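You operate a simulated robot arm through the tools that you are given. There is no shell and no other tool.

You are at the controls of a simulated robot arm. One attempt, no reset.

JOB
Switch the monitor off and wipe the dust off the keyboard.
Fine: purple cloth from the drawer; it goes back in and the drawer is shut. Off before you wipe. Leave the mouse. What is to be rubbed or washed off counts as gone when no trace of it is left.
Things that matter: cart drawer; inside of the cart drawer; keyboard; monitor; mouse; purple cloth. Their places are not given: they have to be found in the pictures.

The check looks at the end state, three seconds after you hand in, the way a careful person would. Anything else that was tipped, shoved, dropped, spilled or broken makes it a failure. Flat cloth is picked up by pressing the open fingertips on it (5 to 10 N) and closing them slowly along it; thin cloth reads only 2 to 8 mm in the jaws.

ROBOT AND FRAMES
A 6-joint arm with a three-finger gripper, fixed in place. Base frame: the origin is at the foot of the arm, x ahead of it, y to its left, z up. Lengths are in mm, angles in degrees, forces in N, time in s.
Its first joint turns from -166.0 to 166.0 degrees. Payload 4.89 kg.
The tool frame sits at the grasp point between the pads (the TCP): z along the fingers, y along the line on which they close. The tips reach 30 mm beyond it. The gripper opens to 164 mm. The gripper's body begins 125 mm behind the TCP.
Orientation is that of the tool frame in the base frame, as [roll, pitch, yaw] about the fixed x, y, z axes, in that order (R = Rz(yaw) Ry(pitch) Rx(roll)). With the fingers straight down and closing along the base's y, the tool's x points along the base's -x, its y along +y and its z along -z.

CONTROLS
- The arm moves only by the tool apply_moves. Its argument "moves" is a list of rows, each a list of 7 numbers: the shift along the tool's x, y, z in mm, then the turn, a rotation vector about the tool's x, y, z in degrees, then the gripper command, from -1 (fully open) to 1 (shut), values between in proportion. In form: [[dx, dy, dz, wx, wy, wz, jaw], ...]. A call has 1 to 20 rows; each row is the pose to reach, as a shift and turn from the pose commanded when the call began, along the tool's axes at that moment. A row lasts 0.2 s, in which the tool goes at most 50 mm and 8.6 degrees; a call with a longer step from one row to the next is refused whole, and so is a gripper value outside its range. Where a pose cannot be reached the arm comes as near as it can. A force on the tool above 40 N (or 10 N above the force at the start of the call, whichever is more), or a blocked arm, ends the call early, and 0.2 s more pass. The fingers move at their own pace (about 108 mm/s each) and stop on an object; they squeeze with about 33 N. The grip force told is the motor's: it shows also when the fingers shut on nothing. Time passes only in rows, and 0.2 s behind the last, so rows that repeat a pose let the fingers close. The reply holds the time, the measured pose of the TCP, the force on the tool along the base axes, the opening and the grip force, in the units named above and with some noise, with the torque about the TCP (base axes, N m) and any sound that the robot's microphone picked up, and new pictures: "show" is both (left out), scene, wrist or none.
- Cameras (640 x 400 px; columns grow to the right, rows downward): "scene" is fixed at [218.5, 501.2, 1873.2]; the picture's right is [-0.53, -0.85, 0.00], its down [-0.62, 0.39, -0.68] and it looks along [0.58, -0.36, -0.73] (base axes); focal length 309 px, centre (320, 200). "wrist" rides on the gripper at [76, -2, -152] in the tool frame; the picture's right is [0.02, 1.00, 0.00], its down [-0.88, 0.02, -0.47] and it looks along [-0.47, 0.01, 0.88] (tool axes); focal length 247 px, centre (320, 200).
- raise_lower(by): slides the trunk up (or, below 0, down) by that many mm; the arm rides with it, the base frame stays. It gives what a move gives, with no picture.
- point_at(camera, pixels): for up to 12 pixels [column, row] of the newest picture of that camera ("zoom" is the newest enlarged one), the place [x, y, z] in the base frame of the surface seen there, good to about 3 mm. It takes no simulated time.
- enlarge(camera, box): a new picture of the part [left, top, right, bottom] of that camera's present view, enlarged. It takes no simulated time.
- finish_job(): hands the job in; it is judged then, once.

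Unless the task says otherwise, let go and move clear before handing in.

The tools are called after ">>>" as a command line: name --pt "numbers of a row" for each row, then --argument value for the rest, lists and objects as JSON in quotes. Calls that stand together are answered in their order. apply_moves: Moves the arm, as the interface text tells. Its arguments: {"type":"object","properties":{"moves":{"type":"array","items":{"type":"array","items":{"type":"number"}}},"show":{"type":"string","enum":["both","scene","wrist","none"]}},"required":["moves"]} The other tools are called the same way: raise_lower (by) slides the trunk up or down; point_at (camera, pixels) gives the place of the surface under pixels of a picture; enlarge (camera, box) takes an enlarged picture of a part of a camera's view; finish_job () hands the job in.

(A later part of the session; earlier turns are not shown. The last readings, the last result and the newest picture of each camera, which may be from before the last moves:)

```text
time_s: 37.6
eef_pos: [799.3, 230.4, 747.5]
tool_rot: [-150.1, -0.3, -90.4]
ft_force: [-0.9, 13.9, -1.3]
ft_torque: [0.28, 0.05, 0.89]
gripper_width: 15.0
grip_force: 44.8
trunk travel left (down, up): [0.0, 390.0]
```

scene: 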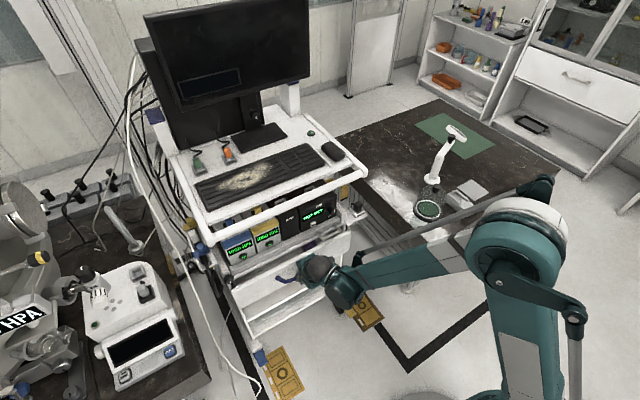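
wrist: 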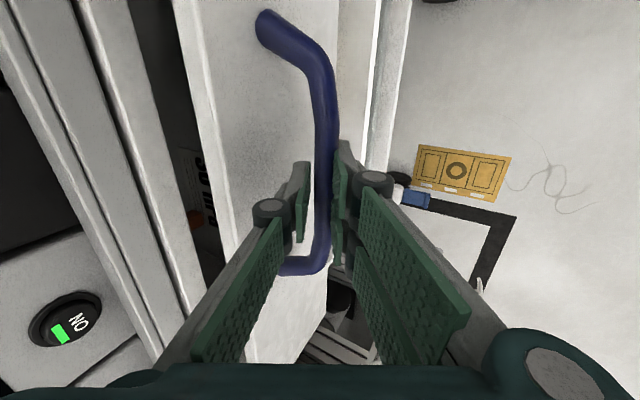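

The drawer slides freely and nothing is latched. There's a 14 N sideways load, so I'll ease y by about 1 mm and keep pulling another 120 mm.

>>> apply_moves --pt "-1 10 -6 0 0 0 1" --pt "-1 23 -13 0 0 0 1" --pt "-1 36 -21 0 0 0 1" --pt "-1 49 -28 0 0 0 1" --pt "-1 62 -36 0 0 0 1" --pt "-1 75 -43.5 0 0 0 1" --pt "-1 90 -52 0 0 0 1" --pt "-1 104 -60 0 0 0 1"

```text
time_s: 39.4
eef_pos: [679.1, 230.6, 747.1]
tool_rot: [-150.2, -0.3, -90.5]
ft_force: [0.3, -8.5, -23.0]
ft_torque: [-0.25, 0.2, 0.77]
gripper_width: 14.6
grip_force: 45.0
trunk travel left (down, up): [0.0, 390.0]
```

scene: 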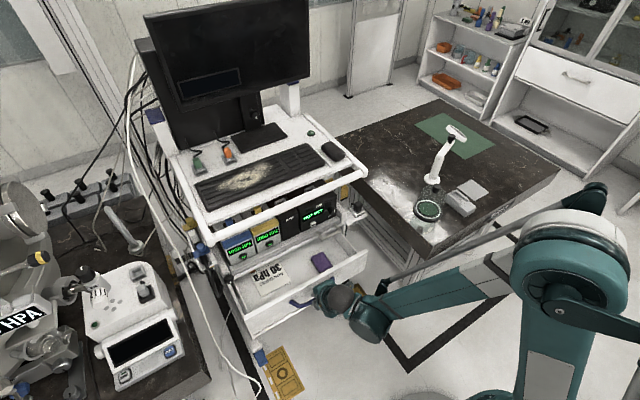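
wrist: 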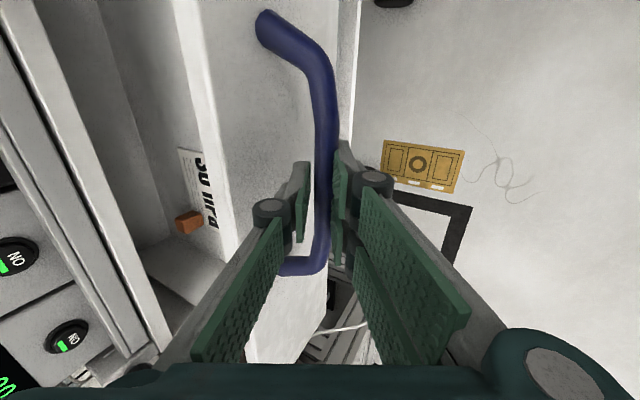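

The drawer is open about 140 mm. The purple cloth is in view at (320,262), with a "30 hPa" card at (266,275) beside it. I'll measure them.

>>> enlarge --camera "scene" --box '[220, 220, 380, 320]'

>>> point_at --camera "scene" --pixels '[[321, 262], [312, 256], [324, 252], [331, 265], [318, 271], [300, 275], [345, 265], [290, 300], [366, 256], [250, 320], [270, 278], [250, 335]]'

```text
4.00 times, centred on (300, 270) of scene
```

zoom: 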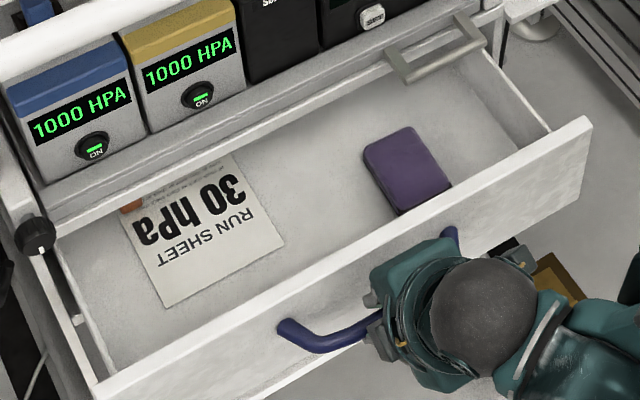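

```text
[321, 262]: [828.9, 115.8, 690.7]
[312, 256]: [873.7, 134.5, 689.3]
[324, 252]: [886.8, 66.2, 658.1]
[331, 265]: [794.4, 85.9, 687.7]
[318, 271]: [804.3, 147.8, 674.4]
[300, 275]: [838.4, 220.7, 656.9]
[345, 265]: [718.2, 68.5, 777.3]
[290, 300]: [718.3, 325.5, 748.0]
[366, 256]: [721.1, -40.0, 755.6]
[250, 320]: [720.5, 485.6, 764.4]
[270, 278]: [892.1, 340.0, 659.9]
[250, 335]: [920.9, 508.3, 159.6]
```

The cloth is a folded block on the drawer floor, x 790–885, y 75–150, top z≈690. I'll pull the drawer 80 mm further so I have room to pick it, easing the 23 N vertical load as I go.

>>> apply_moves --pt "0 10 -5 0 0 0 1" --pt "0 22 -11.5 0 0 0 1" --pt "0 34 -18.5 0 0 0 1" --pt "0 46 -25 0 0 0 1" --pt "0 58 -32 0 0 0 1" --pt "0 70 -38.7 0 0 0 1"

```text
time_s: 40.8
eef_pos: [599.6, 230.7, 748.6]
tool_rot: [-150.1, -0.4, -90.5]
ft_force: [-0.3, -30.8, -12.6]
ft_torque: [-0.74, 0.15, 0.44]
gripper_width: 14.7
grip_force: 45.0
trunk travel left (down, up): [0.0, 390.0]
```

scene: 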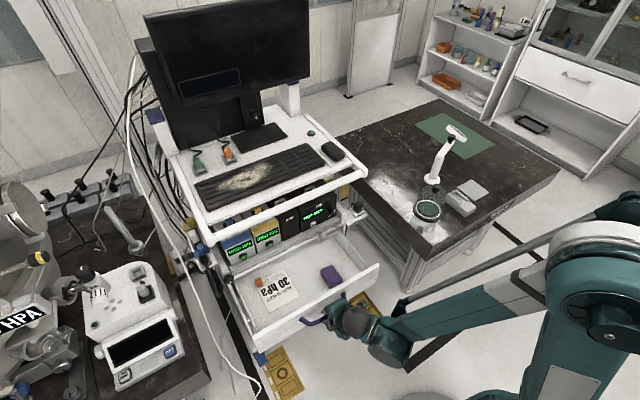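
wrist: 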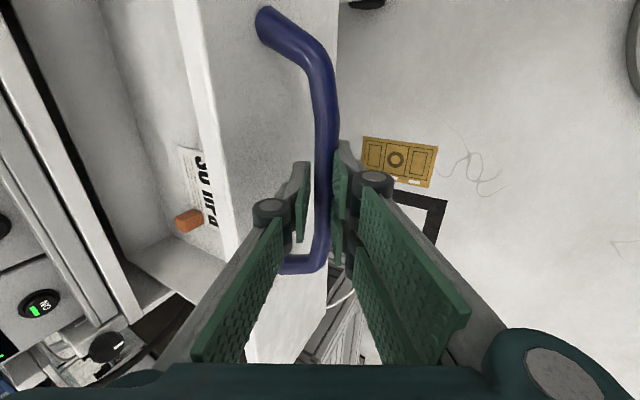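

The drawer is open about 220 mm with the cloth fully exposed. I'll let go of the handle and back off along the tool axis.

>>> apply_moves --pt "0 0 0 0 0 0 0.6" --pt "0 0 0 0 0 0 0.55" --pt "0 0 0 0 0 0 0.55" --pt "0 0 -30 0 0 0 0.55" --pt "0 0 -65 0 0 0 0.55" --pt "0 0 -105 0 0 0 0.55" --pt "0 0 -150 0 0 0 0.55"

>>> enlarge --camera "scene" --box '[220, 220, 400, 332]'

>>> point_at --camera "scene" --pixels '[[331, 276], [322, 270], [334, 266], [341, 279], [329, 285], [327, 286], [345, 275], [320, 285], [355, 270], [345, 290], [312, 307], [380, 266]]'

```text
time_s: 42.4
eef_pos: [525.8, 234.2, 877.2]
tool_rot: [-150.2, -0.3, -90.5]
ft_force: [3.0, 2.5, -0.8]
ft_torque: [-0.2, 0.24, -0.15]
gripper_width: 37.0
grip_force: 0.0
trunk travel left (down, up): [0.0, 390.0]
```

scene: 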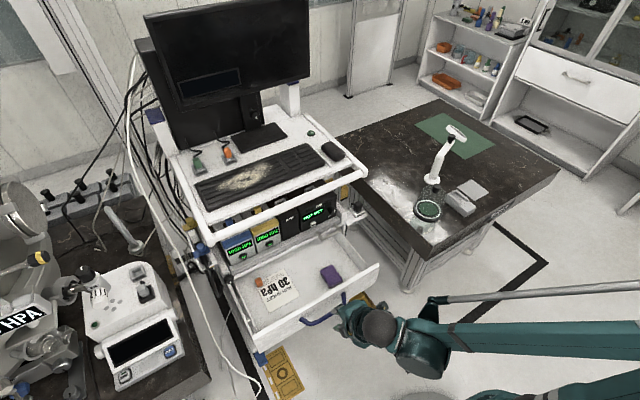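
wrist: 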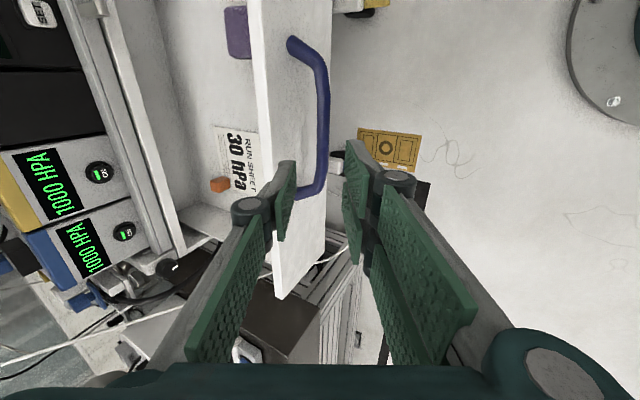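

```text
3.56 times, centred on (310, 276) of scene
```

zoom: 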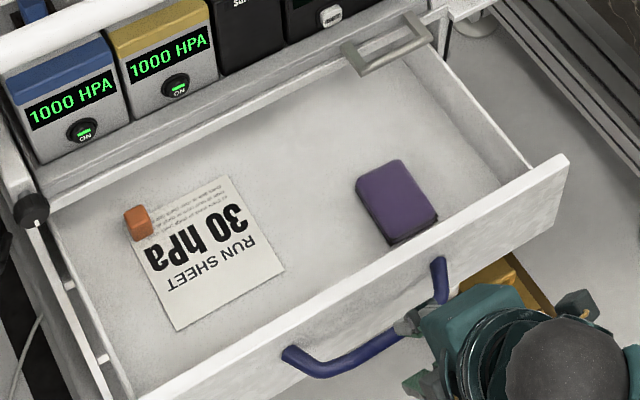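

```text
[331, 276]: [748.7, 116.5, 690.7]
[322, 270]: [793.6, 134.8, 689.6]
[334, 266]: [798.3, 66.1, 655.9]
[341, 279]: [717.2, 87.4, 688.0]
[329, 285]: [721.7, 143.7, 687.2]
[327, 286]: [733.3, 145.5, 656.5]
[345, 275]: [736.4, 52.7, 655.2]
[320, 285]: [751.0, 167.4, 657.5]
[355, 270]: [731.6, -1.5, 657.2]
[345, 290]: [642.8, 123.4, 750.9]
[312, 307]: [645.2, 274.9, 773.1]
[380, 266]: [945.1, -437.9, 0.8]
```

The cloth top spans roughly x 710–800, y 78–147 at z≈690, and the fingers are clear of the handle. I'll move up over the drawer and roll 90° so the fingers close along y, camera side up.

>>> apply_moves --pt "11 -11.5 -2.8 0 0 -8.2 0.3" --pt "22 -23 -5.6 0 0 -16.4 0.1" --pt "33 -34.5 -8.5 0 0 -24.6 -0.1" --pt "44 -46 -11.3 0 0 -32.8 -0.22" --pt "55 -57.5 -14 0 0 -41 -0.22" --pt "66 -69 -17 0 0 -49.2 -0.22" --pt "77 -80.5 -20 0 0 -57.4 -0.22" --pt "88 -92 -23 0 0 -65.6 -0.22" --pt "99 -103 -25 0 0 -73.8 -0.22" --pt "110 -115 -28 0 0 -82 -0.22" --pt "122 -126.4 -31 0 0 -90 -0.22" --pt "122 -126.4 -31 0 0 -90 -0.22"

```text
time_s: 45.0
eef_pos: [618.6, 111.6, 967.1]
tool_rot: [179.6, -29.8, -0.1]
ft_force: [-1.0, 0.5, 1.6]
ft_torque: [-0.04, -0.03, -0.03]
gripper_width: 99.9
grip_force: 0.0
trunk travel left (down, up): [0.0, 390.0]
```

scene: 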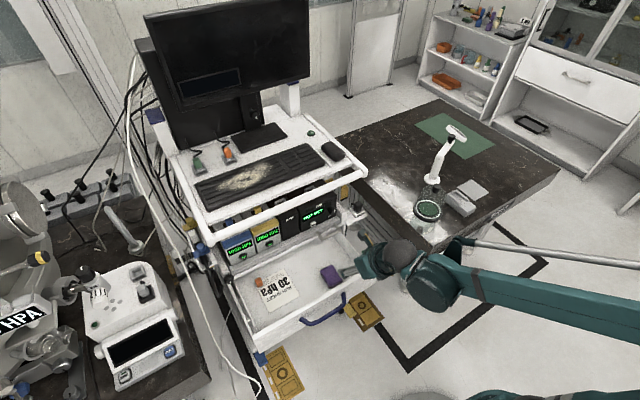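
wrist: 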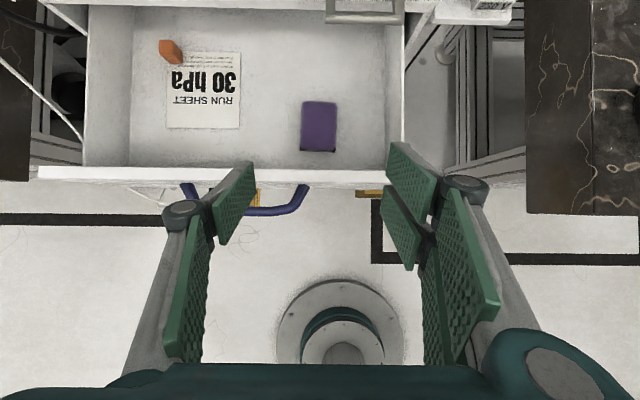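

The roll worked, and the wrist view now shows the purple cloth at (319,127) beside the run sheet. I'll measure its edges.

>>> point_at --camera "wrist" --pixels '[[319, 127], [304, 104], [334, 104], [334, 146], [303, 148], [319, 102], [319, 149], [301, 127], [338, 127], [299, 127], [319, 155], [319, 175]]'

>>> enlarge --camera "wrist" --box '[270, 80, 390, 180]'

```text
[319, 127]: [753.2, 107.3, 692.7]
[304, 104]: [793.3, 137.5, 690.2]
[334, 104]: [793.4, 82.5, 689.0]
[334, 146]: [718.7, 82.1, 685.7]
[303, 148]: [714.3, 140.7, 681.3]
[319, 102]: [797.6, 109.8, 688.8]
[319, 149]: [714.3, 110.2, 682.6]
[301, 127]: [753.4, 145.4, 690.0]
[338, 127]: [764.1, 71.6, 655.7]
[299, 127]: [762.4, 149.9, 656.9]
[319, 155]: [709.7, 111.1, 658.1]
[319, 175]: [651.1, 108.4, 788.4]
```

```text
4.00 times, centred on (330, 130) of wrist
```

zoom: 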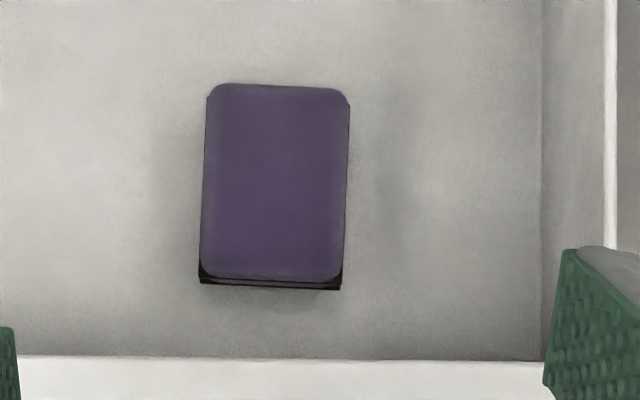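

The pad measures x 711–799, y 76–146, z 657–690, so its centre is (755,111). I'll move to a hover along the tool axis and look at it closely before gripping.

>>> apply_moves --pt "-5 0 39 0 0 0 -0.22" --pt "-10 0 78 0 0 0 -0.22" --pt "-15 0 116 0 0 0 -0.22" --pt "-20 0.5 155 0 0 0 -0.22" --pt "-24.2 0.5 194 0 0 0 -0.22" --pt "-24.2 0.5 194 0 0 0 -0.22"

```text
time_s: 46.4
eef_pos: [695.0, 106.4, 786.8]
tool_rot: [179.6, -29.8, -0.3]
ft_force: [-0.8, 1.1, 0.7]
ft_torque: [0.03, -0.07, 0.02]
gripper_width: 100.1
grip_force: 0.2
trunk travel left (down, up): [0.0, 390.0]
```

scene: 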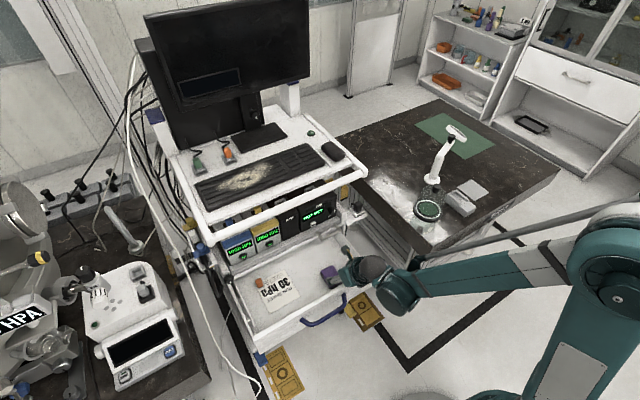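
wrist: 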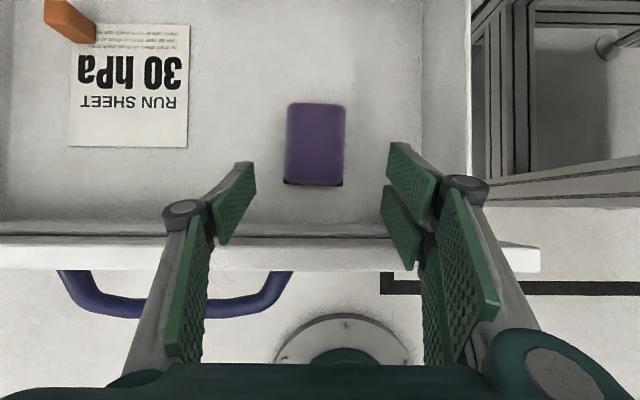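

I'm hovering above the pad, which sits slightly left of centre between the fingers. I'll enlarge it to check what the dark lower edge is.

>>> enlarge --camera "wrist" --box '[260, 85, 380, 205]'

>>> point_at --camera "wrist" --pixels '[[315, 140], [287, 140], [346, 140], [315, 104], [315, 180], [315, 184], [287, 183], [344, 183]]'

```text
3.33 times, centred on (320, 145) of wrist
```

zoom: 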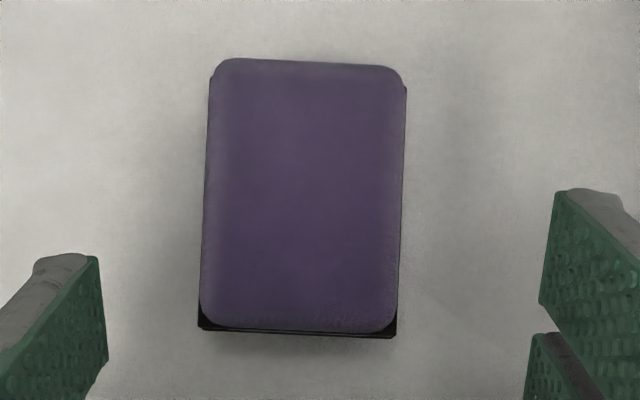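

```text
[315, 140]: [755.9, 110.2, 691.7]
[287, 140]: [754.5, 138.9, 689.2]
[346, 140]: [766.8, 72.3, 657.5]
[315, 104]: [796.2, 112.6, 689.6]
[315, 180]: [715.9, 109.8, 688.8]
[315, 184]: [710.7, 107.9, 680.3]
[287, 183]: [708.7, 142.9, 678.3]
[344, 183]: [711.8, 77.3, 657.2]
```

I'll treat it as the folded cloth. I'll centre in y, descend about 100 mm so the tips stop 10 mm above the drawer floor, then close slowly.

>>> apply_moves --pt "0 -5.5 30 0 0 0 -0.22" --pt "0 -5.5 60 0 0 0 -0.22" --pt "0 -5.5 85 0 0 0 -0.22" --pt "0 -5.5 101 0 0 0 -0.22" --pt "0 -5.5 101 0 0 0 -0.1" --pt "0 -5.5 101 0 0 0 0.05"

```text
time_s: 47.8
eef_pos: [745.7, 111.8, 697.1]
tool_rot: [179.6, -29.8, -0.3]
ft_force: [-0.4, -0.6, -0.3]
ft_torque: [-0.04, 0.03, -0.09]
gripper_width: 78.2
grip_force: 0.1
trunk travel left (down, up): [0.0, 390.0]
```

scene: 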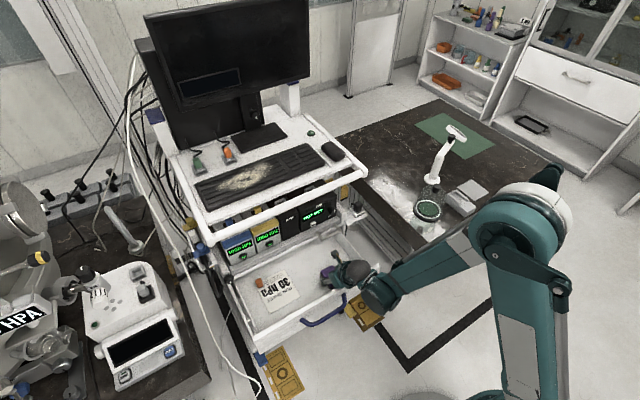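
wrist: 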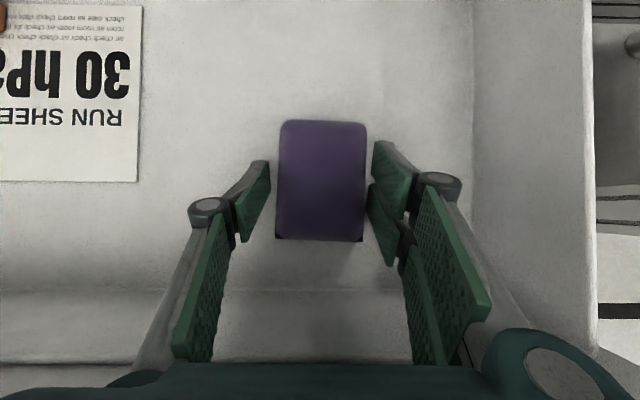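

The fingers straddle the pad evenly. I'll close on it now.

>>> apply_moves --pt "0 0 0 0 0 0 0.15" --pt "0 0 0 0 0 0 0.25" --pt "0 0 0 0 0 0 0.4" --pt "0 0 0 0 0 0 0.6" --pt "0 0 0 0 0 0 1" --pt "0 0 0 0 0 0 1"

```text
time_s: 49.2
eef_pos: [745.9, 112.2, 697.4]
tool_rot: [179.8, -29.7, -0.2]
ft_force: [1.7, -0.1, 3.1]
ft_torque: [0.17, -0.05, -0.07]
gripper_width: 64.9
grip_force: 32.7
trunk travel left (down, up): [0.0, 390.0]
```

scene: 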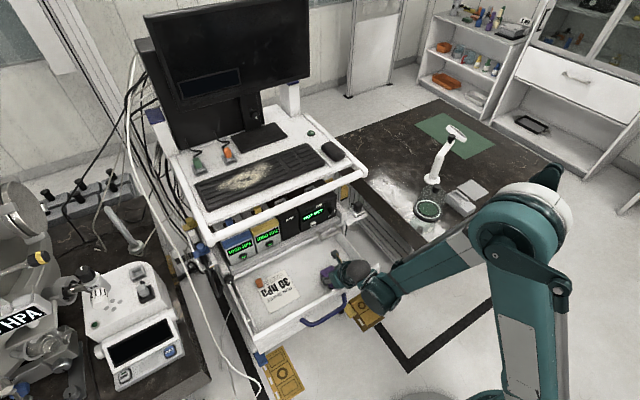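
wrist: 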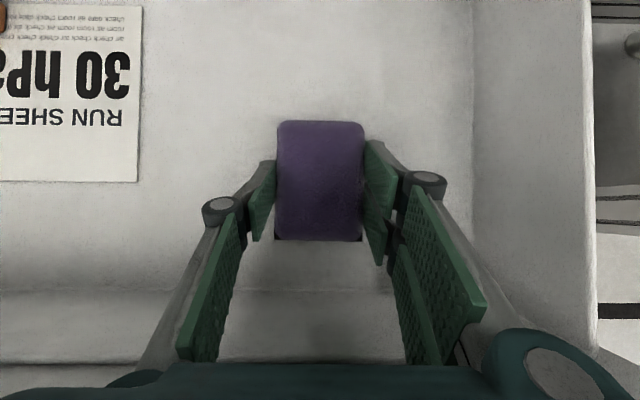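

The pad is held at 64.9 mm with 33 N. I'll lift straight up 60 mm and check that it comes along.

>>> apply_moves --pt "5 0 -8.7 0 0 0 1" --pt "15 0 -26 0 0 0 1" --pt "30 0 -52 0 0 0 1" --pt "30 0 -52 0 0 0 1"

```text
time_s: 50.2
eef_pos: [743.8, 113.0, 759.2]
tool_rot: [179.6, -29.8, -0.3]
ft_force: [-0.1, 0.1, 0.9]
ft_torque: [-0.03, 0.03, 0.0]
gripper_width: 0.1
grip_force: 33.1
trunk travel left (down, up): [0.0, 390.0]
```

scene: 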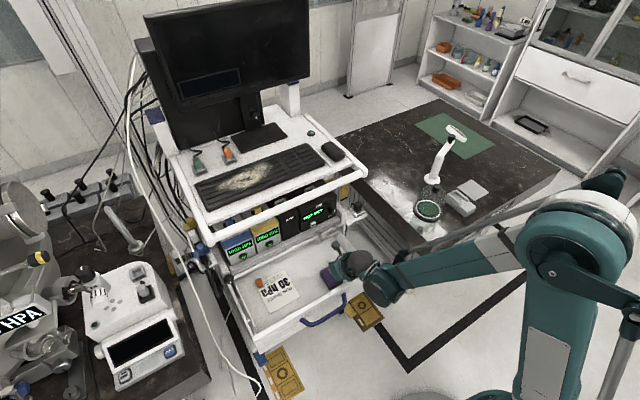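
wrist: 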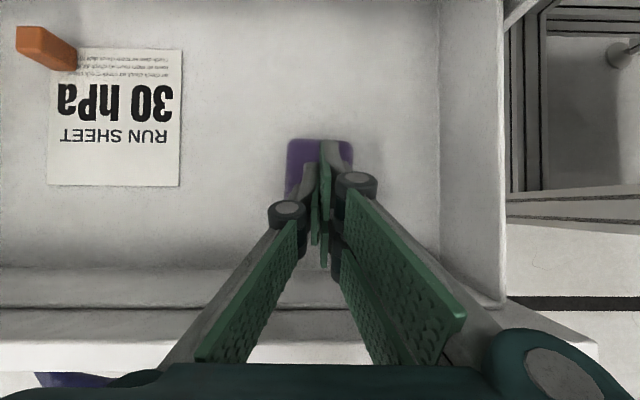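

It slipped out: the jaws read 0.1 mm and the pad is still on the drawer floor. I'll open up, back off and look at it again.

>>> apply_moves --pt "0 0 -15 0 0 0 0.6" --pt "0 0 -30 0 0 0 0.2" --pt "0 0 -40 0 0 0 -0.22" --pt "0 0 -40 0 0 0 -0.22"

>>> enlarge --camera "wrist" --box '[240, 85, 400, 205]'

>>> enlarge --camera "scene" --box '[300, 255, 364, 295]'

```text
time_s: 51.2
eef_pos: [724.9, 113.3, 793.0]
tool_rot: [179.8, -29.8, -0.2]
ft_force: [0.7, 0.0, 0.3]
ft_torque: [0.01, 0.06, -0.01]
gripper_width: 100.1
grip_force: 0.1
trunk travel left (down, up): [0.0, 390.0]
```

scene: 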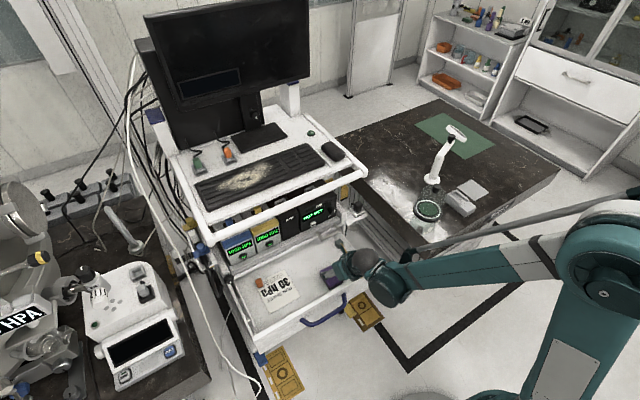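
wrist: 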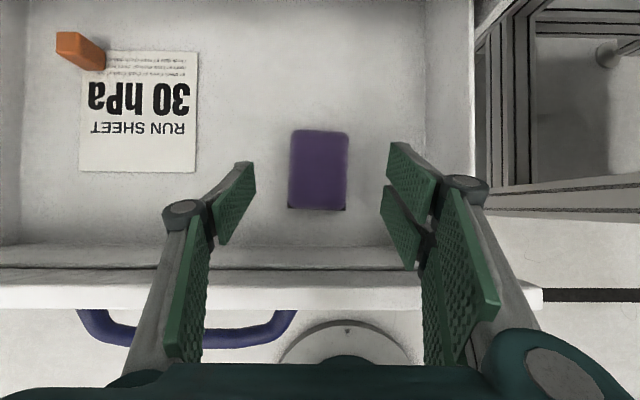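

```text
3.33 times, centred on (320, 145) of wrist
```

zoom: 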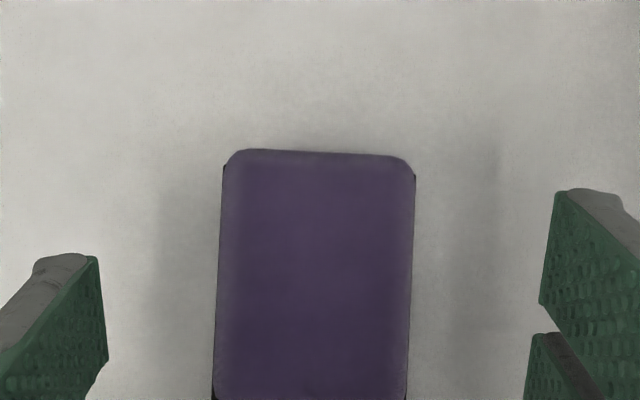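

```text
10.00 times, centred on (332, 275) of scene
```

zoom: 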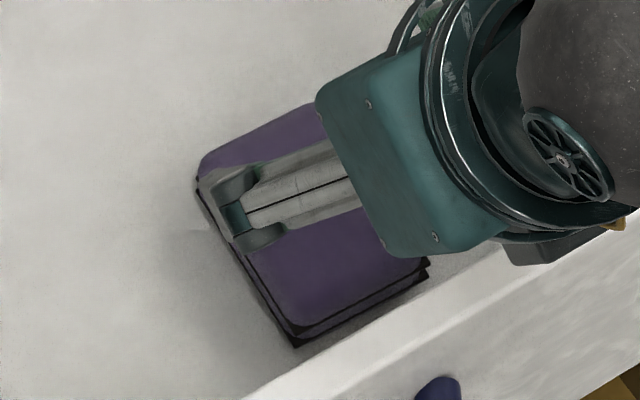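

The zoom shows a folded cloth in layers, which explains why the side grip slipped. I'll use the described method instead: press the open fingertips on top, with the tool steeper at 75°, and close slowly.

>>> apply_moves --pt "-2 1 18 0 -5 0 0.1" --pt "-4 2 36 0 -10 0 0.39" --pt "-5 2 52.6 0 -15 0 0.39" --pt "-5 2 52.6 0 -15 0 0.39"

```text
time_s: 52.2
eef_pos: [745.1, 111.3, 745.6]
tool_rot: [179.7, -14.8, -0.4]
ft_force: [0.5, -0.3, -1.0]
ft_torque: [0.02, -0.07, 0.02]
gripper_width: 50.2
grip_force: 0.0
trunk travel left (down, up): [0.0, 390.0]
```

scene: 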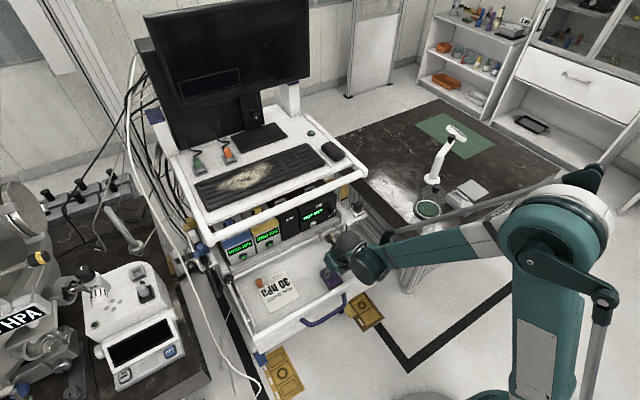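
wrist: 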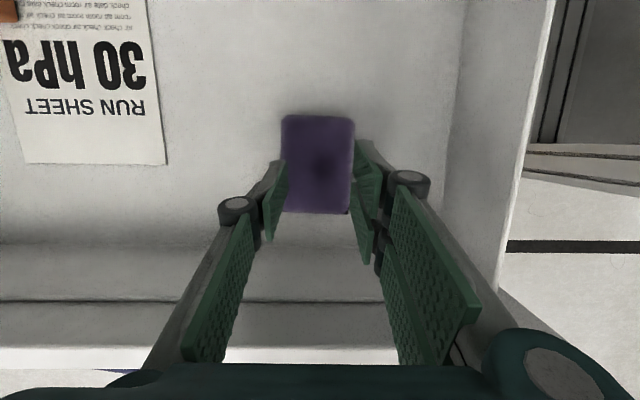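

The fingertips are about 22 mm above the cloth at 50 mm opening. I'll lower gently until I feel contact.

>>> apply_moves --pt "-2.6 0 10 0 0 0 0.39" --pt "-4.7 0 17.4 0 0 0 0.39" --pt "-5.2 0 19.3 0 0 0 0.39" --pt "-5.7 0 21.3 0 0 0 0.39" --pt "-6 0 22.2 0 0 0 0.39" --show "wrist"

```text
time_s: 53.4
eef_pos: [745.7, 110.2, 725.0]
tool_rot: [179.4, -15.0, -0.4]
ft_force: [1.1, -10.7, 30.8]
ft_torque: [-1.18, 0.66, 0.21]
gripper_width: 57.4
grip_force: 6.6
trunk travel left (down, up): [0.0, 390.0]
stopped in row 5: the force on the tool passed its limit at 41 N (the readings are from after the stop); the commanded pose is now the measured one
```

wrist: 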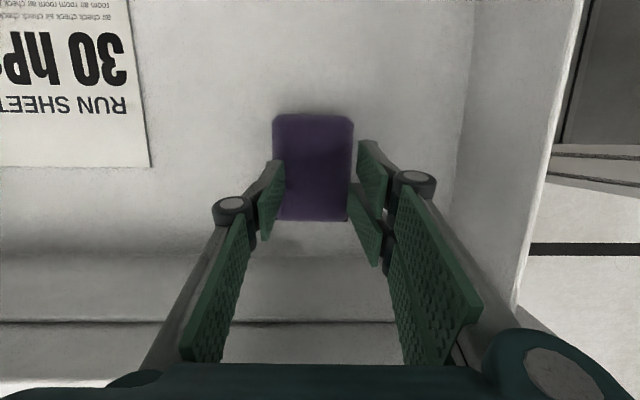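

The tips landed on the cloth's rounded edges: 31 N, and the jaws were pushed open to 57 mm. I'll lift 6 mm, narrow to 34 mm, centre 5 mm towards +y, and touch again in half-millimetre steps.

>>> apply_moves --pt "1.6 0 -5.8 0 0 0 0.39" --pt "1.6 -5 -5.8 0 0 0 0.58" --pt "1.6 -5 -5.8 0 0 0 0.58" --pt "1.0 -5 -3.9 0 0 0 0.58" --pt "0.5 -5 -1.9 0 0 0 0.58" --pt "0.26 -5 -1 0 0 0 0.58" --pt "0 -5 0 0 0 0 0.58" --show "wrist"

```text
time_s: 54.9
eef_pos: [744.7, 113.7, 725.7]
tool_rot: [179.6, -15.0, -0.5]
ft_force: [0.9, -7.4, 33.6]
ft_torque: [-0.95, 0.67, 0.05]
gripper_width: 38.3
grip_force: 3.2
trunk travel left (down, up): [0.0, 390.0]
stopped in row 7: the force on the tool passed its limit at 45 N (the readings are from after the stop); the commanded pose is now the measured one
```

wrist: 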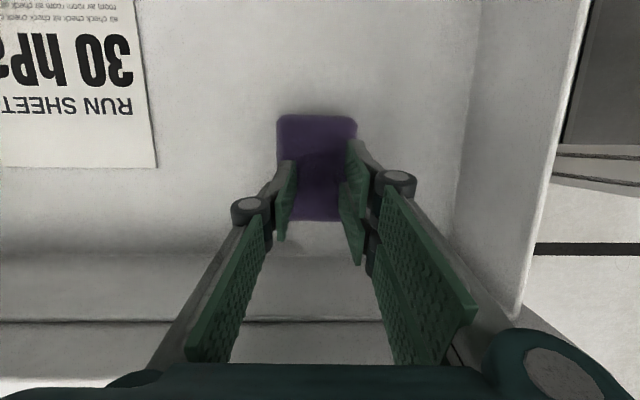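

Force is 34 N, a bit too much. I'll ease up about 1.5 mm towards 5–10 N and read again.

>>> apply_moves --pt "0.2 0 -0.8 0 0 0 0.58" --pt "0.4 0 -1.6 0 0 0 0.58" --pt "0.4 0 -1.6 0 0 0 0.58" --show "none"

```text
time_s: 55.7
eef_pos: [744.2, 114.4, 727.2]
tool_rot: [179.5, -15.1, -0.4]
ft_force: [1.8, -6.1, 29.2]
ft_torque: [-0.76, 0.58, 0.07]
gripper_width: 37.7
grip_force: 2.7
trunk travel left (down, up): [0.0, 390.0]
```

It only fell to 29 N, so the cloth is springier than I assumed. I'll raise another 4 mm and read again.

>>> apply_moves --pt "0.5 0 -1.9 0 0 0 0.58" --pt "1 0 -3.9 0 0 0 0.58" --pt "1 0 -3.9 0 0 0 0.58" --show "none"

```text
time_s: 56.5
eef_pos: [744.8, 115.7, 729.7]
tool_rot: [179.5, -14.9, -0.5]
ft_force: [0.2, 0.3, 0.1]
ft_torque: [-0.04, 0.02, 0.0]
gripper_width: 34.3
grip_force: 0.0
trunk travel left (down, up): [0.0, 390.0]
```

Clear at 729.7. I'll come down 2 mm in small steps to find a light touch.

>>> apply_moves --pt "-0.25 0 1 0 0 0 0.58" --pt "-0.4 0 1.5 0 0 0 0.58" --pt "-0.5 0 2 0 0 0 0.58" --pt "-0.5 0 2 0 0 0 0.58" --show "none"

```text
time_s: 57.5
eef_pos: [745.0, 113.0, 727.5]
tool_rot: [179.5, -14.9, -0.4]
ft_force: [-0.3, 1.0, -0.1]
ft_torque: [-0.01, 0.06, 0.05]
gripper_width: 34.6
grip_force: 0.0
trunk travel left (down, up): [0.0, 390.0]
```

Still no contact at 727.5. I'll keep going down in 0.5 mm steps.

>>> apply_moves --pt "-0.15 0 0.5 0 0 0 0.58" --pt "-0.25 0 1 0 0 0 0.58" --pt "-0.25 0 1 0 0 0 0.58" --show "none"

```text
time_s: 58.3
eef_pos: [746.2, 114.2, 728.3]
tool_rot: [179.4, -14.9, -0.3]
ft_force: [0.8, -0.4, 8.3]
ft_torque: [-0.25, 0.13, 0.03]
gripper_width: 34.8
grip_force: 0.6
trunk travel left (down, up): [0.0, 390.0]
```

Pressing at 8.3 N, which is in the window. I'll close the fingers slowly along the cloth.

>>> apply_moves --pt "0 0 0 0 0 0 0.61" --pt "0 0 0 0 0 0 0.64" --pt "0 0 0 0 0 0 0.67" --pt "0 0 0 0 0 0 0.7" --pt "0 0 0 0 0 0 0.73" --pt "0 0 0 0 0 0 0.76" --pt "0 0 0 0 0 0 0.79" --pt "0 0 0 0 0 0 0.82" --pt "0 0 0 0 0 0 0.85" --pt "0 0 0 0 0 0 0.88" --pt "0 0 0 0 0 0 0.91" --pt "0 0 0 0 0 0 0.94" --pt "0 0 0 0 0 0 0.97" --pt "0 0 0 0 0 0 1" --pt "0 0 0 0 0 0 1"

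```text
time_s: 61.5
eef_pos: [745.7, 115.3, 727.5]
tool_rot: [179.5, -14.9, -0.5]
ft_force: [-0.2, 0.2, 0.7]
ft_torque: [-0.02, -0.01, 0.01]
gripper_width: 0.1
grip_force: 32.9
trunk travel left (down, up): [0.0, 390.0]
```

scene: 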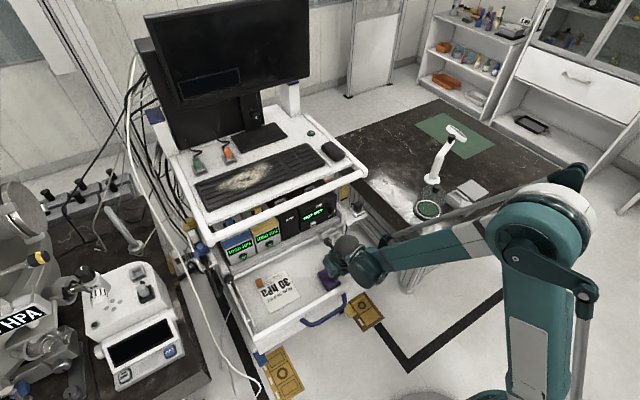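
wrist: 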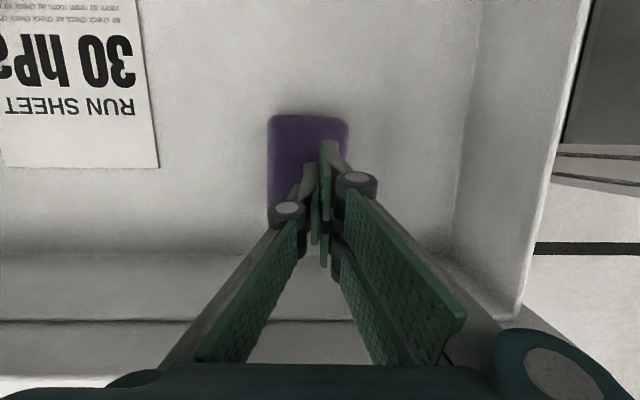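

The jaws read 0.1, so the pinch doesn't catch this thick fold. A deeper side grip with the more vertical tool and a slower lift should. I'll rise, open and re-measure the cloth.

>>> apply_moves --pt "4 0 -15 0 0 0 0.9" --pt "8 0 -30 0 0 0 0.4" --pt "10.4 0 -38.6 0 0 0 -0.22" --pt "10.4 0 -38.6 0 0 0 -0.22"

>>> point_at --camera "wrist" --pixels '[[310, 150], [280, 150], [340, 150], [310, 130], [310, 180], [310, 195], [284, 190], [338, 190]]'

>>> enlarge --camera "wrist" --box '[230, 95, 390, 215]'

```text
time_s: 62.5
eef_pos: [745.8, 115.2, 767.3]
tool_rot: [179.5, -14.9, -0.5]
ft_force: [-0.2, -0.4, 0.2]
ft_torque: [-0.01, 0.02, 0.01]
gripper_width: 99.9
grip_force: 0.0
trunk travel left (down, up): [0.0, 390.0]
```

scene: 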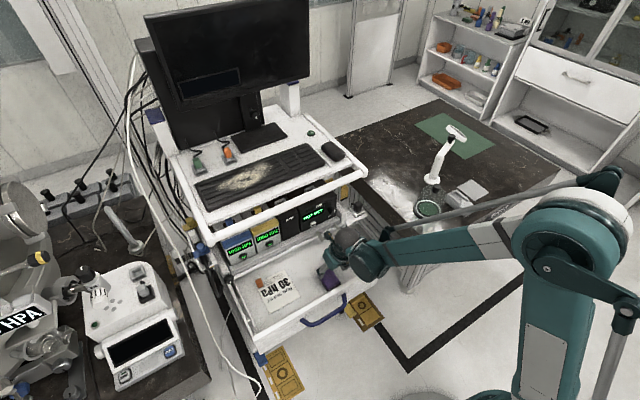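
wrist: 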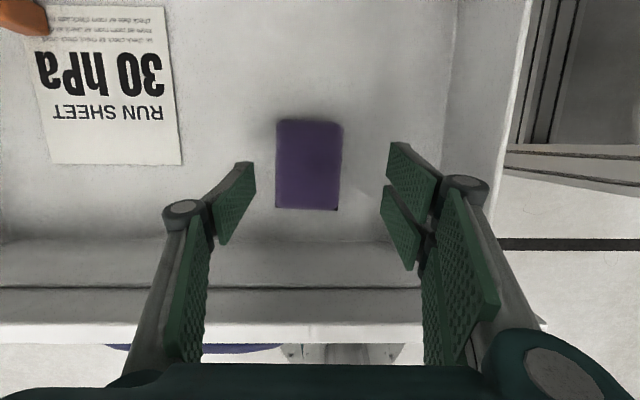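

```text
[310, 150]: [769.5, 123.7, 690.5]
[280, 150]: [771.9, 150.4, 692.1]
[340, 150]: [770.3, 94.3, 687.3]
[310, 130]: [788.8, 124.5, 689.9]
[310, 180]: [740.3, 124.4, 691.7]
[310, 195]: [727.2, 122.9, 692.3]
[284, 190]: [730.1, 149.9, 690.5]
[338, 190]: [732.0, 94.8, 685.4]
```

```text
3.33 times, centred on (310, 155) of wrist
```

zoom: 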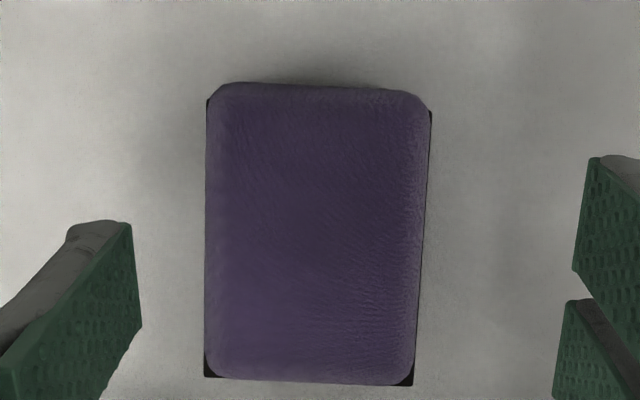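

The cloth is now centred at about (758,123), x 715–800. I'll straddle it and go down until the tips are about 3 mm above the drawer floor, then close.

>>> apply_moves --pt "-4 -8.6 25 0 0 0 -0.22" --pt "-8 -8.6 50 0 0 0 -0.22" --pt "-10.5 -8.6 66 0 0 0 -0.22" --pt "-11.7 -8.6 74.5 0 0 0 -0.22" --pt "-11.7 -8.6 74.5 0 0 0 -0.05" --pt "-11.7 -8.6 74.5 0 0 0 0.05" --pt "-11.7 -8.6 74.5 0 0 0 0.12" --pt "-11.7 -8.6 74.5 0 0 0 0.2" --pt "-11.7 -8.6 74.5 0 0 0 0.4" --pt "-11.7 -8.6 74.5 0 0 0 0.7" --pt "-11.7 -8.6 74.5 0 0 0 1" --pt "-11.7 -8.6 74.5 0 0 0 1"

```text
time_s: 65.1
eef_pos: [753.0, 121.8, 693.3]
tool_rot: [179.5, -14.8, -0.5]
ft_force: [1.9, -8.7, 21.5]
ft_torque: [-0.66, 0.31, 0.11]
gripper_width: 65.0
grip_force: 33.3
trunk travel left (down, up): [0.0, 390.0]
```

scene: 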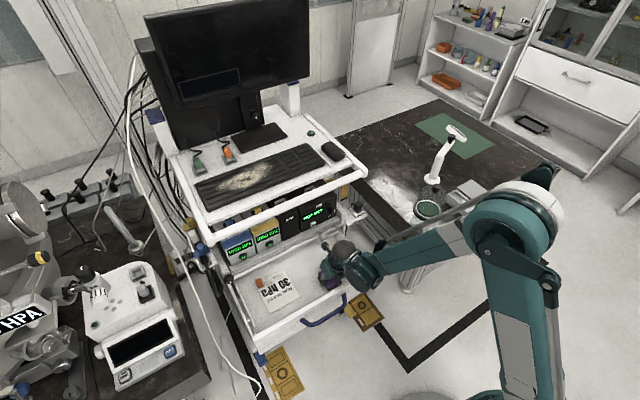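
wrist: 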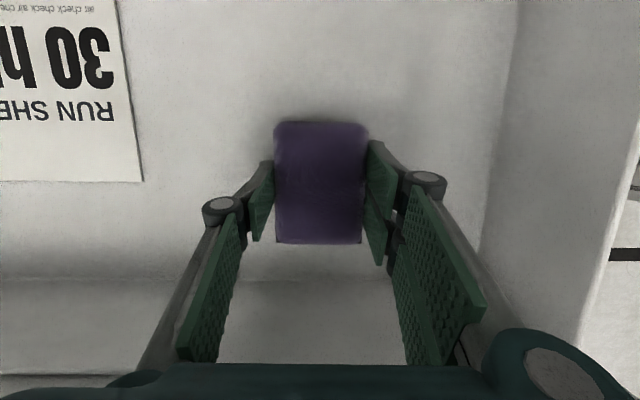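

Gripped at 65.0 mm, with the tips just touching the floor (21 N). I'll lift very slowly at 2–3 mm per row and watch the width.

>>> apply_moves --pt "0.3 0 -1 0 0 0 1" --pt "0.5 0 -2 0 0 0 1" --pt "1 0 -4 0 0 0 1" --pt "1.6 0 -6 0 0 0 1" --pt "2.1 0 -8 0 0 0 1" --pt "2.6 0 -10 0 0 0 1" --pt "3.2 0 -12 0 0 0 1"

```text
time_s: 66.7
eef_pos: [753.5, 122.7, 704.2]
tool_rot: [179.5, -14.9, -0.4]
ft_force: [0.7, -0.2, -0.5]
ft_torque: [0.0, 0.01, -0.01]
gripper_width: 65.1
grip_force: 32.9
trunk travel left (down, up): [0.0, 390.0]
```

scene: 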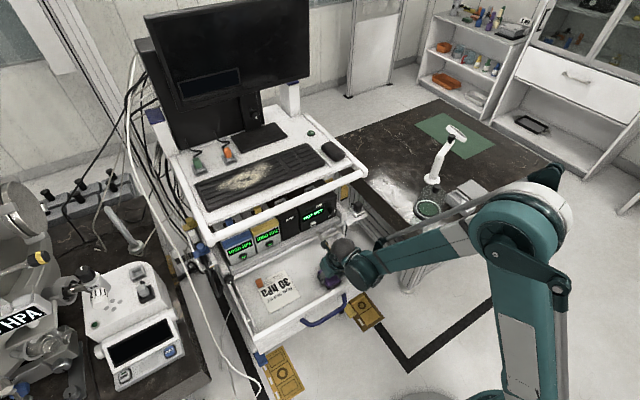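
wrist: 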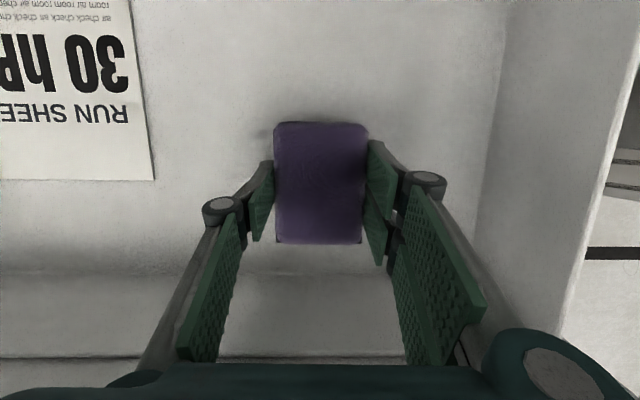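

The cloth stays fixed between the fingers while the sheet moves in the background, so it seems held. I'll confirm by its height and continue lifting slowly.

>>> point_at --camera "wrist" --pixels '[[320, 180], [320, 130], [320, 235]]'

>>> apply_moves --pt "1 0 -4 0 0 0 1" --pt "2.1 0 -8 0 0 0 1" --pt "3.7 0 -14 0 0 0 1" --pt "5.2 0 -20 0 0 0 1" --pt "7 0 -27 0 0 0 1" --pt "9 0 -35 0 0 0 1" --pt "11 0 -43 0 0 0 1" --pt "13 0 -51 0 0 0 1"

```text
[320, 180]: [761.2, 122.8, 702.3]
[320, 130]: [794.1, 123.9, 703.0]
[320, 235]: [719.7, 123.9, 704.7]
```

```text
time_s: 68.5
eef_pos: [753.6, 123.6, 757.3]
tool_rot: [179.4, -14.9, -0.5]
ft_force: [0.5, -0.7, -1.7]
ft_torque: [-0.02, 0.04, -0.02]
gripper_width: 65.1
grip_force: 32.8
trunk travel left (down, up): [0.0, 390.0]
```

scene: 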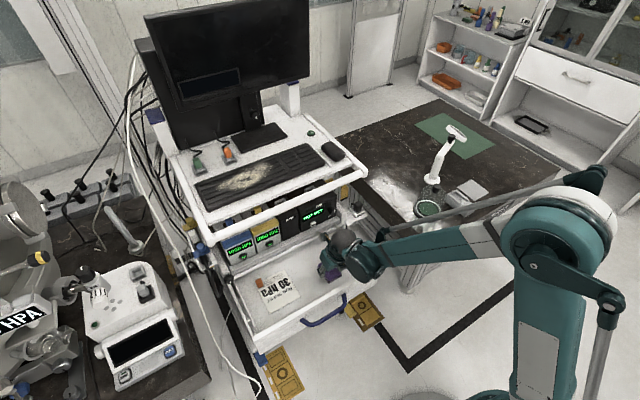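
wrist: 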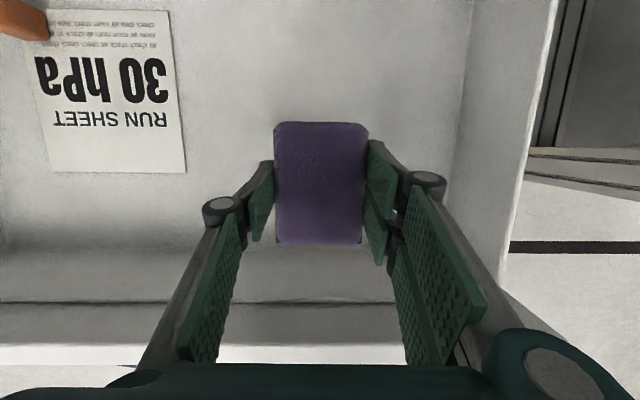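

The cloth is held: it rose with the hand (top at z≈702 when TCP was 704) and the width is steady at 65.1 mm. I'll move back and up, then raise the trunk to bring it above the rail.

>>> apply_moves --pt "-10 0 -20 0 0 0 1" --pt "-26 0 -46 0 0 0 1" --pt "-42.4 0 -73.5 0 0 0 1" --show "none"

>>> raise_lower --by 390

>>> apply_moves --pt "5 -20 -15 0 0 0 1" --pt "10 -40 -30 0 0 0 1" --pt "13 -60 -48 0 0 0 1"

```text
time_s: 69.3
eef_pos: [694.1, 123.2, 818.1]
tool_rot: [179.5, -14.8, -0.6]
ft_force: [1.2, 0.8, -1.3]
ft_torque: [-0.01, 0.18, 0.01]
gripper_width: 65.1
grip_force: 32.5
trunk travel left (down, up): [0.0, 390.0]
```

```text
time_s: 73.0
eef_pos: [692.6, 124.1, 1208.6]
tool_rot: [179.5, -14.9, -0.4]
ft_force: [-0.2, -0.3, -0.1]
ft_torque: [0.01, 0.01, 0.01]
gripper_width: 64.8
grip_force: 33.0
trunk travel left (down, up): [-390.0, 0.0]
```

```text
time_s: 73.8
eef_pos: [691.4, 183.9, 1258.8]
tool_rot: [179.5, -14.9, -0.4]
ft_force: [0.2, 0.8, -0.9]
ft_torque: [-0.03, 0.03, -0.03]
gripper_width: 65.3
grip_force: 33.3
trunk travel left (down, up): [-390.0, 0.0]
```

scene: 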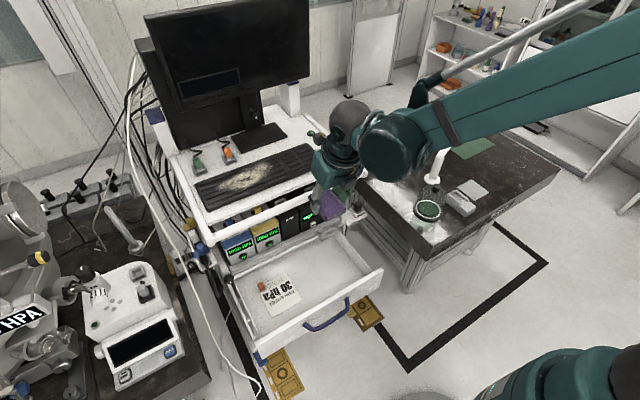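
wrist: 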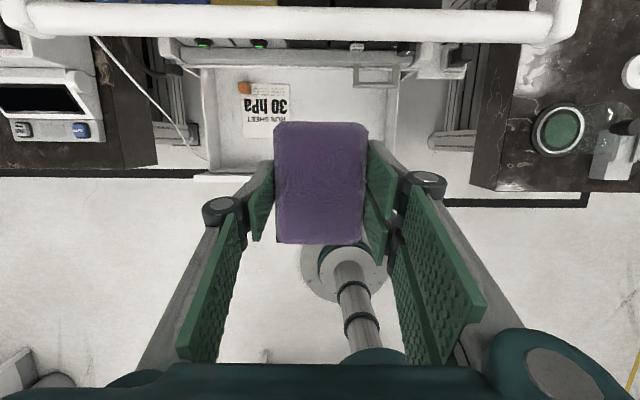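

The cloth is firmly held at 65 mm and above the rail. I'll measure the dust's extent and move over the keyboard at hover height.

>>> point_at --camera "scene" --pixels '[[215, 191], [282, 162], [263, 161], [253, 184], [222, 182], [275, 173], [208, 193], [288, 160], [240, 172], [232, 193], [300, 146], [196, 184]]'

>>> apply_moves --pt "36 -14.5 11.5 0 0 0 1" --pt "72 -29 23 0 0 0 1" --pt "108 -43.5 34.5 0 0 0 1" --pt "144 -58 46 0 0 0 1" --pt "180 -72.5 57.5 0 0 0 1" --pt "216 -87 69 0 0 0 1" --pt "252 -101.5 80.5 0 0 0 1" --pt "285 -116 91.9 0 0 0 1" --pt "285 -116 91.9 0 0 0 1"

```text
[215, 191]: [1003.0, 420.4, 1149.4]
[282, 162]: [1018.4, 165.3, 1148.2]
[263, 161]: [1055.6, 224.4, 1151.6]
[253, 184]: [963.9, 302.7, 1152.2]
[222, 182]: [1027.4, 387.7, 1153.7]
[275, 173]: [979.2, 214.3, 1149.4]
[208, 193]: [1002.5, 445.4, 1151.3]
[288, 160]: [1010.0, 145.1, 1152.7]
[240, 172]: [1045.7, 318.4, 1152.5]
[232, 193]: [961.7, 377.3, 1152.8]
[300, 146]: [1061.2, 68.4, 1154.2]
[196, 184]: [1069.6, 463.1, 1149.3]
```

```text
time_s: 75.8
eef_pos: [993.7, 299.8, 1240.0]
tool_rot: [179.6, -14.8, -0.3]
ft_force: [1.2, -0.1, -1.7]
ft_torque: [-0.1, 0.15, -0.02]
gripper_width: 65.1
grip_force: 33.3
trunk travel left (down, up): [-390.0, 0.0]
```

scene: 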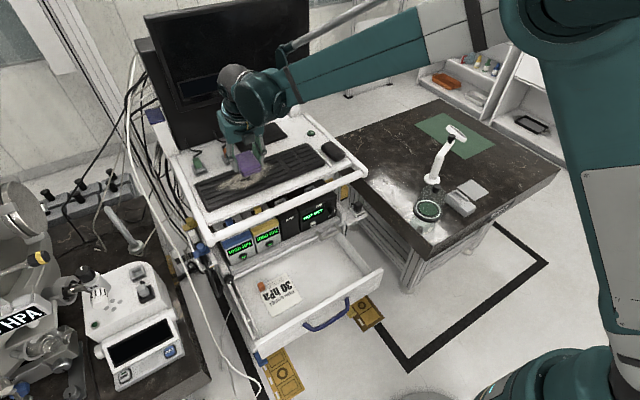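
wrist: 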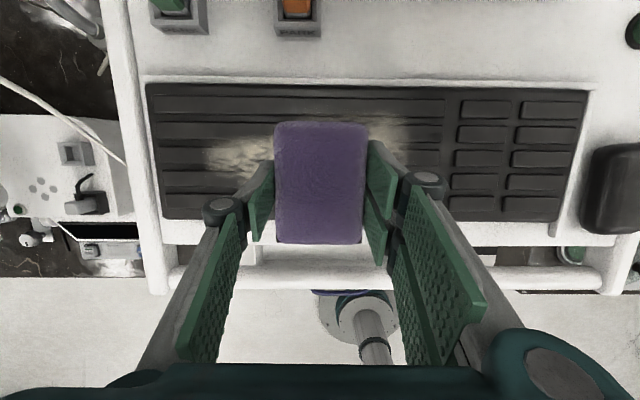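

I'm over the dust. It spans about (200–425, 112–195) in the wrist view, partly hidden by the cloth. I'll measure those extents.

>>> point_at --camera "wrist" --pixels '[[203, 155], [215, 140], [240, 120], [220, 172], [425, 130], [405, 118], [410, 155], [385, 112], [150, 88], [585, 92], [165, 215], [280, 28]]'

>>> enlarge --camera "wrist" --box '[140, 70, 460, 230]'

```text
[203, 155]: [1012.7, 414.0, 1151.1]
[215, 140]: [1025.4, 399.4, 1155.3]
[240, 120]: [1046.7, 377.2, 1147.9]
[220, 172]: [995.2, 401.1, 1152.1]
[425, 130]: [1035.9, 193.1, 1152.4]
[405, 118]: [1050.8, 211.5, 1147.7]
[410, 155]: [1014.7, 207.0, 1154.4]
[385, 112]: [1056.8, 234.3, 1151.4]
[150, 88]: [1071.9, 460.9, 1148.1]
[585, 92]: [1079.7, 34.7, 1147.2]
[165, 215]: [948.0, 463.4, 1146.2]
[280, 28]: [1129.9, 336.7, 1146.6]
```

```text
2.00 times, centred on (300, 150) of wrist
```

zoom: 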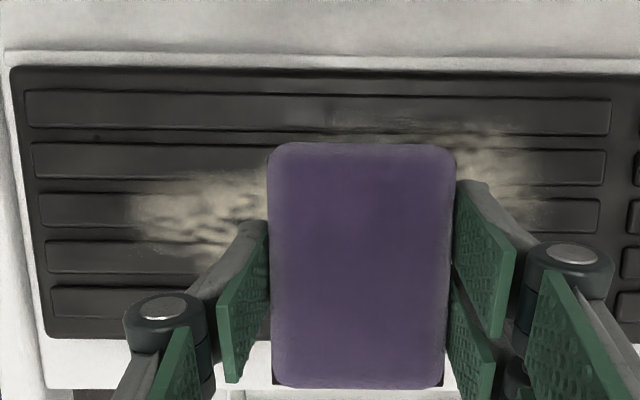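

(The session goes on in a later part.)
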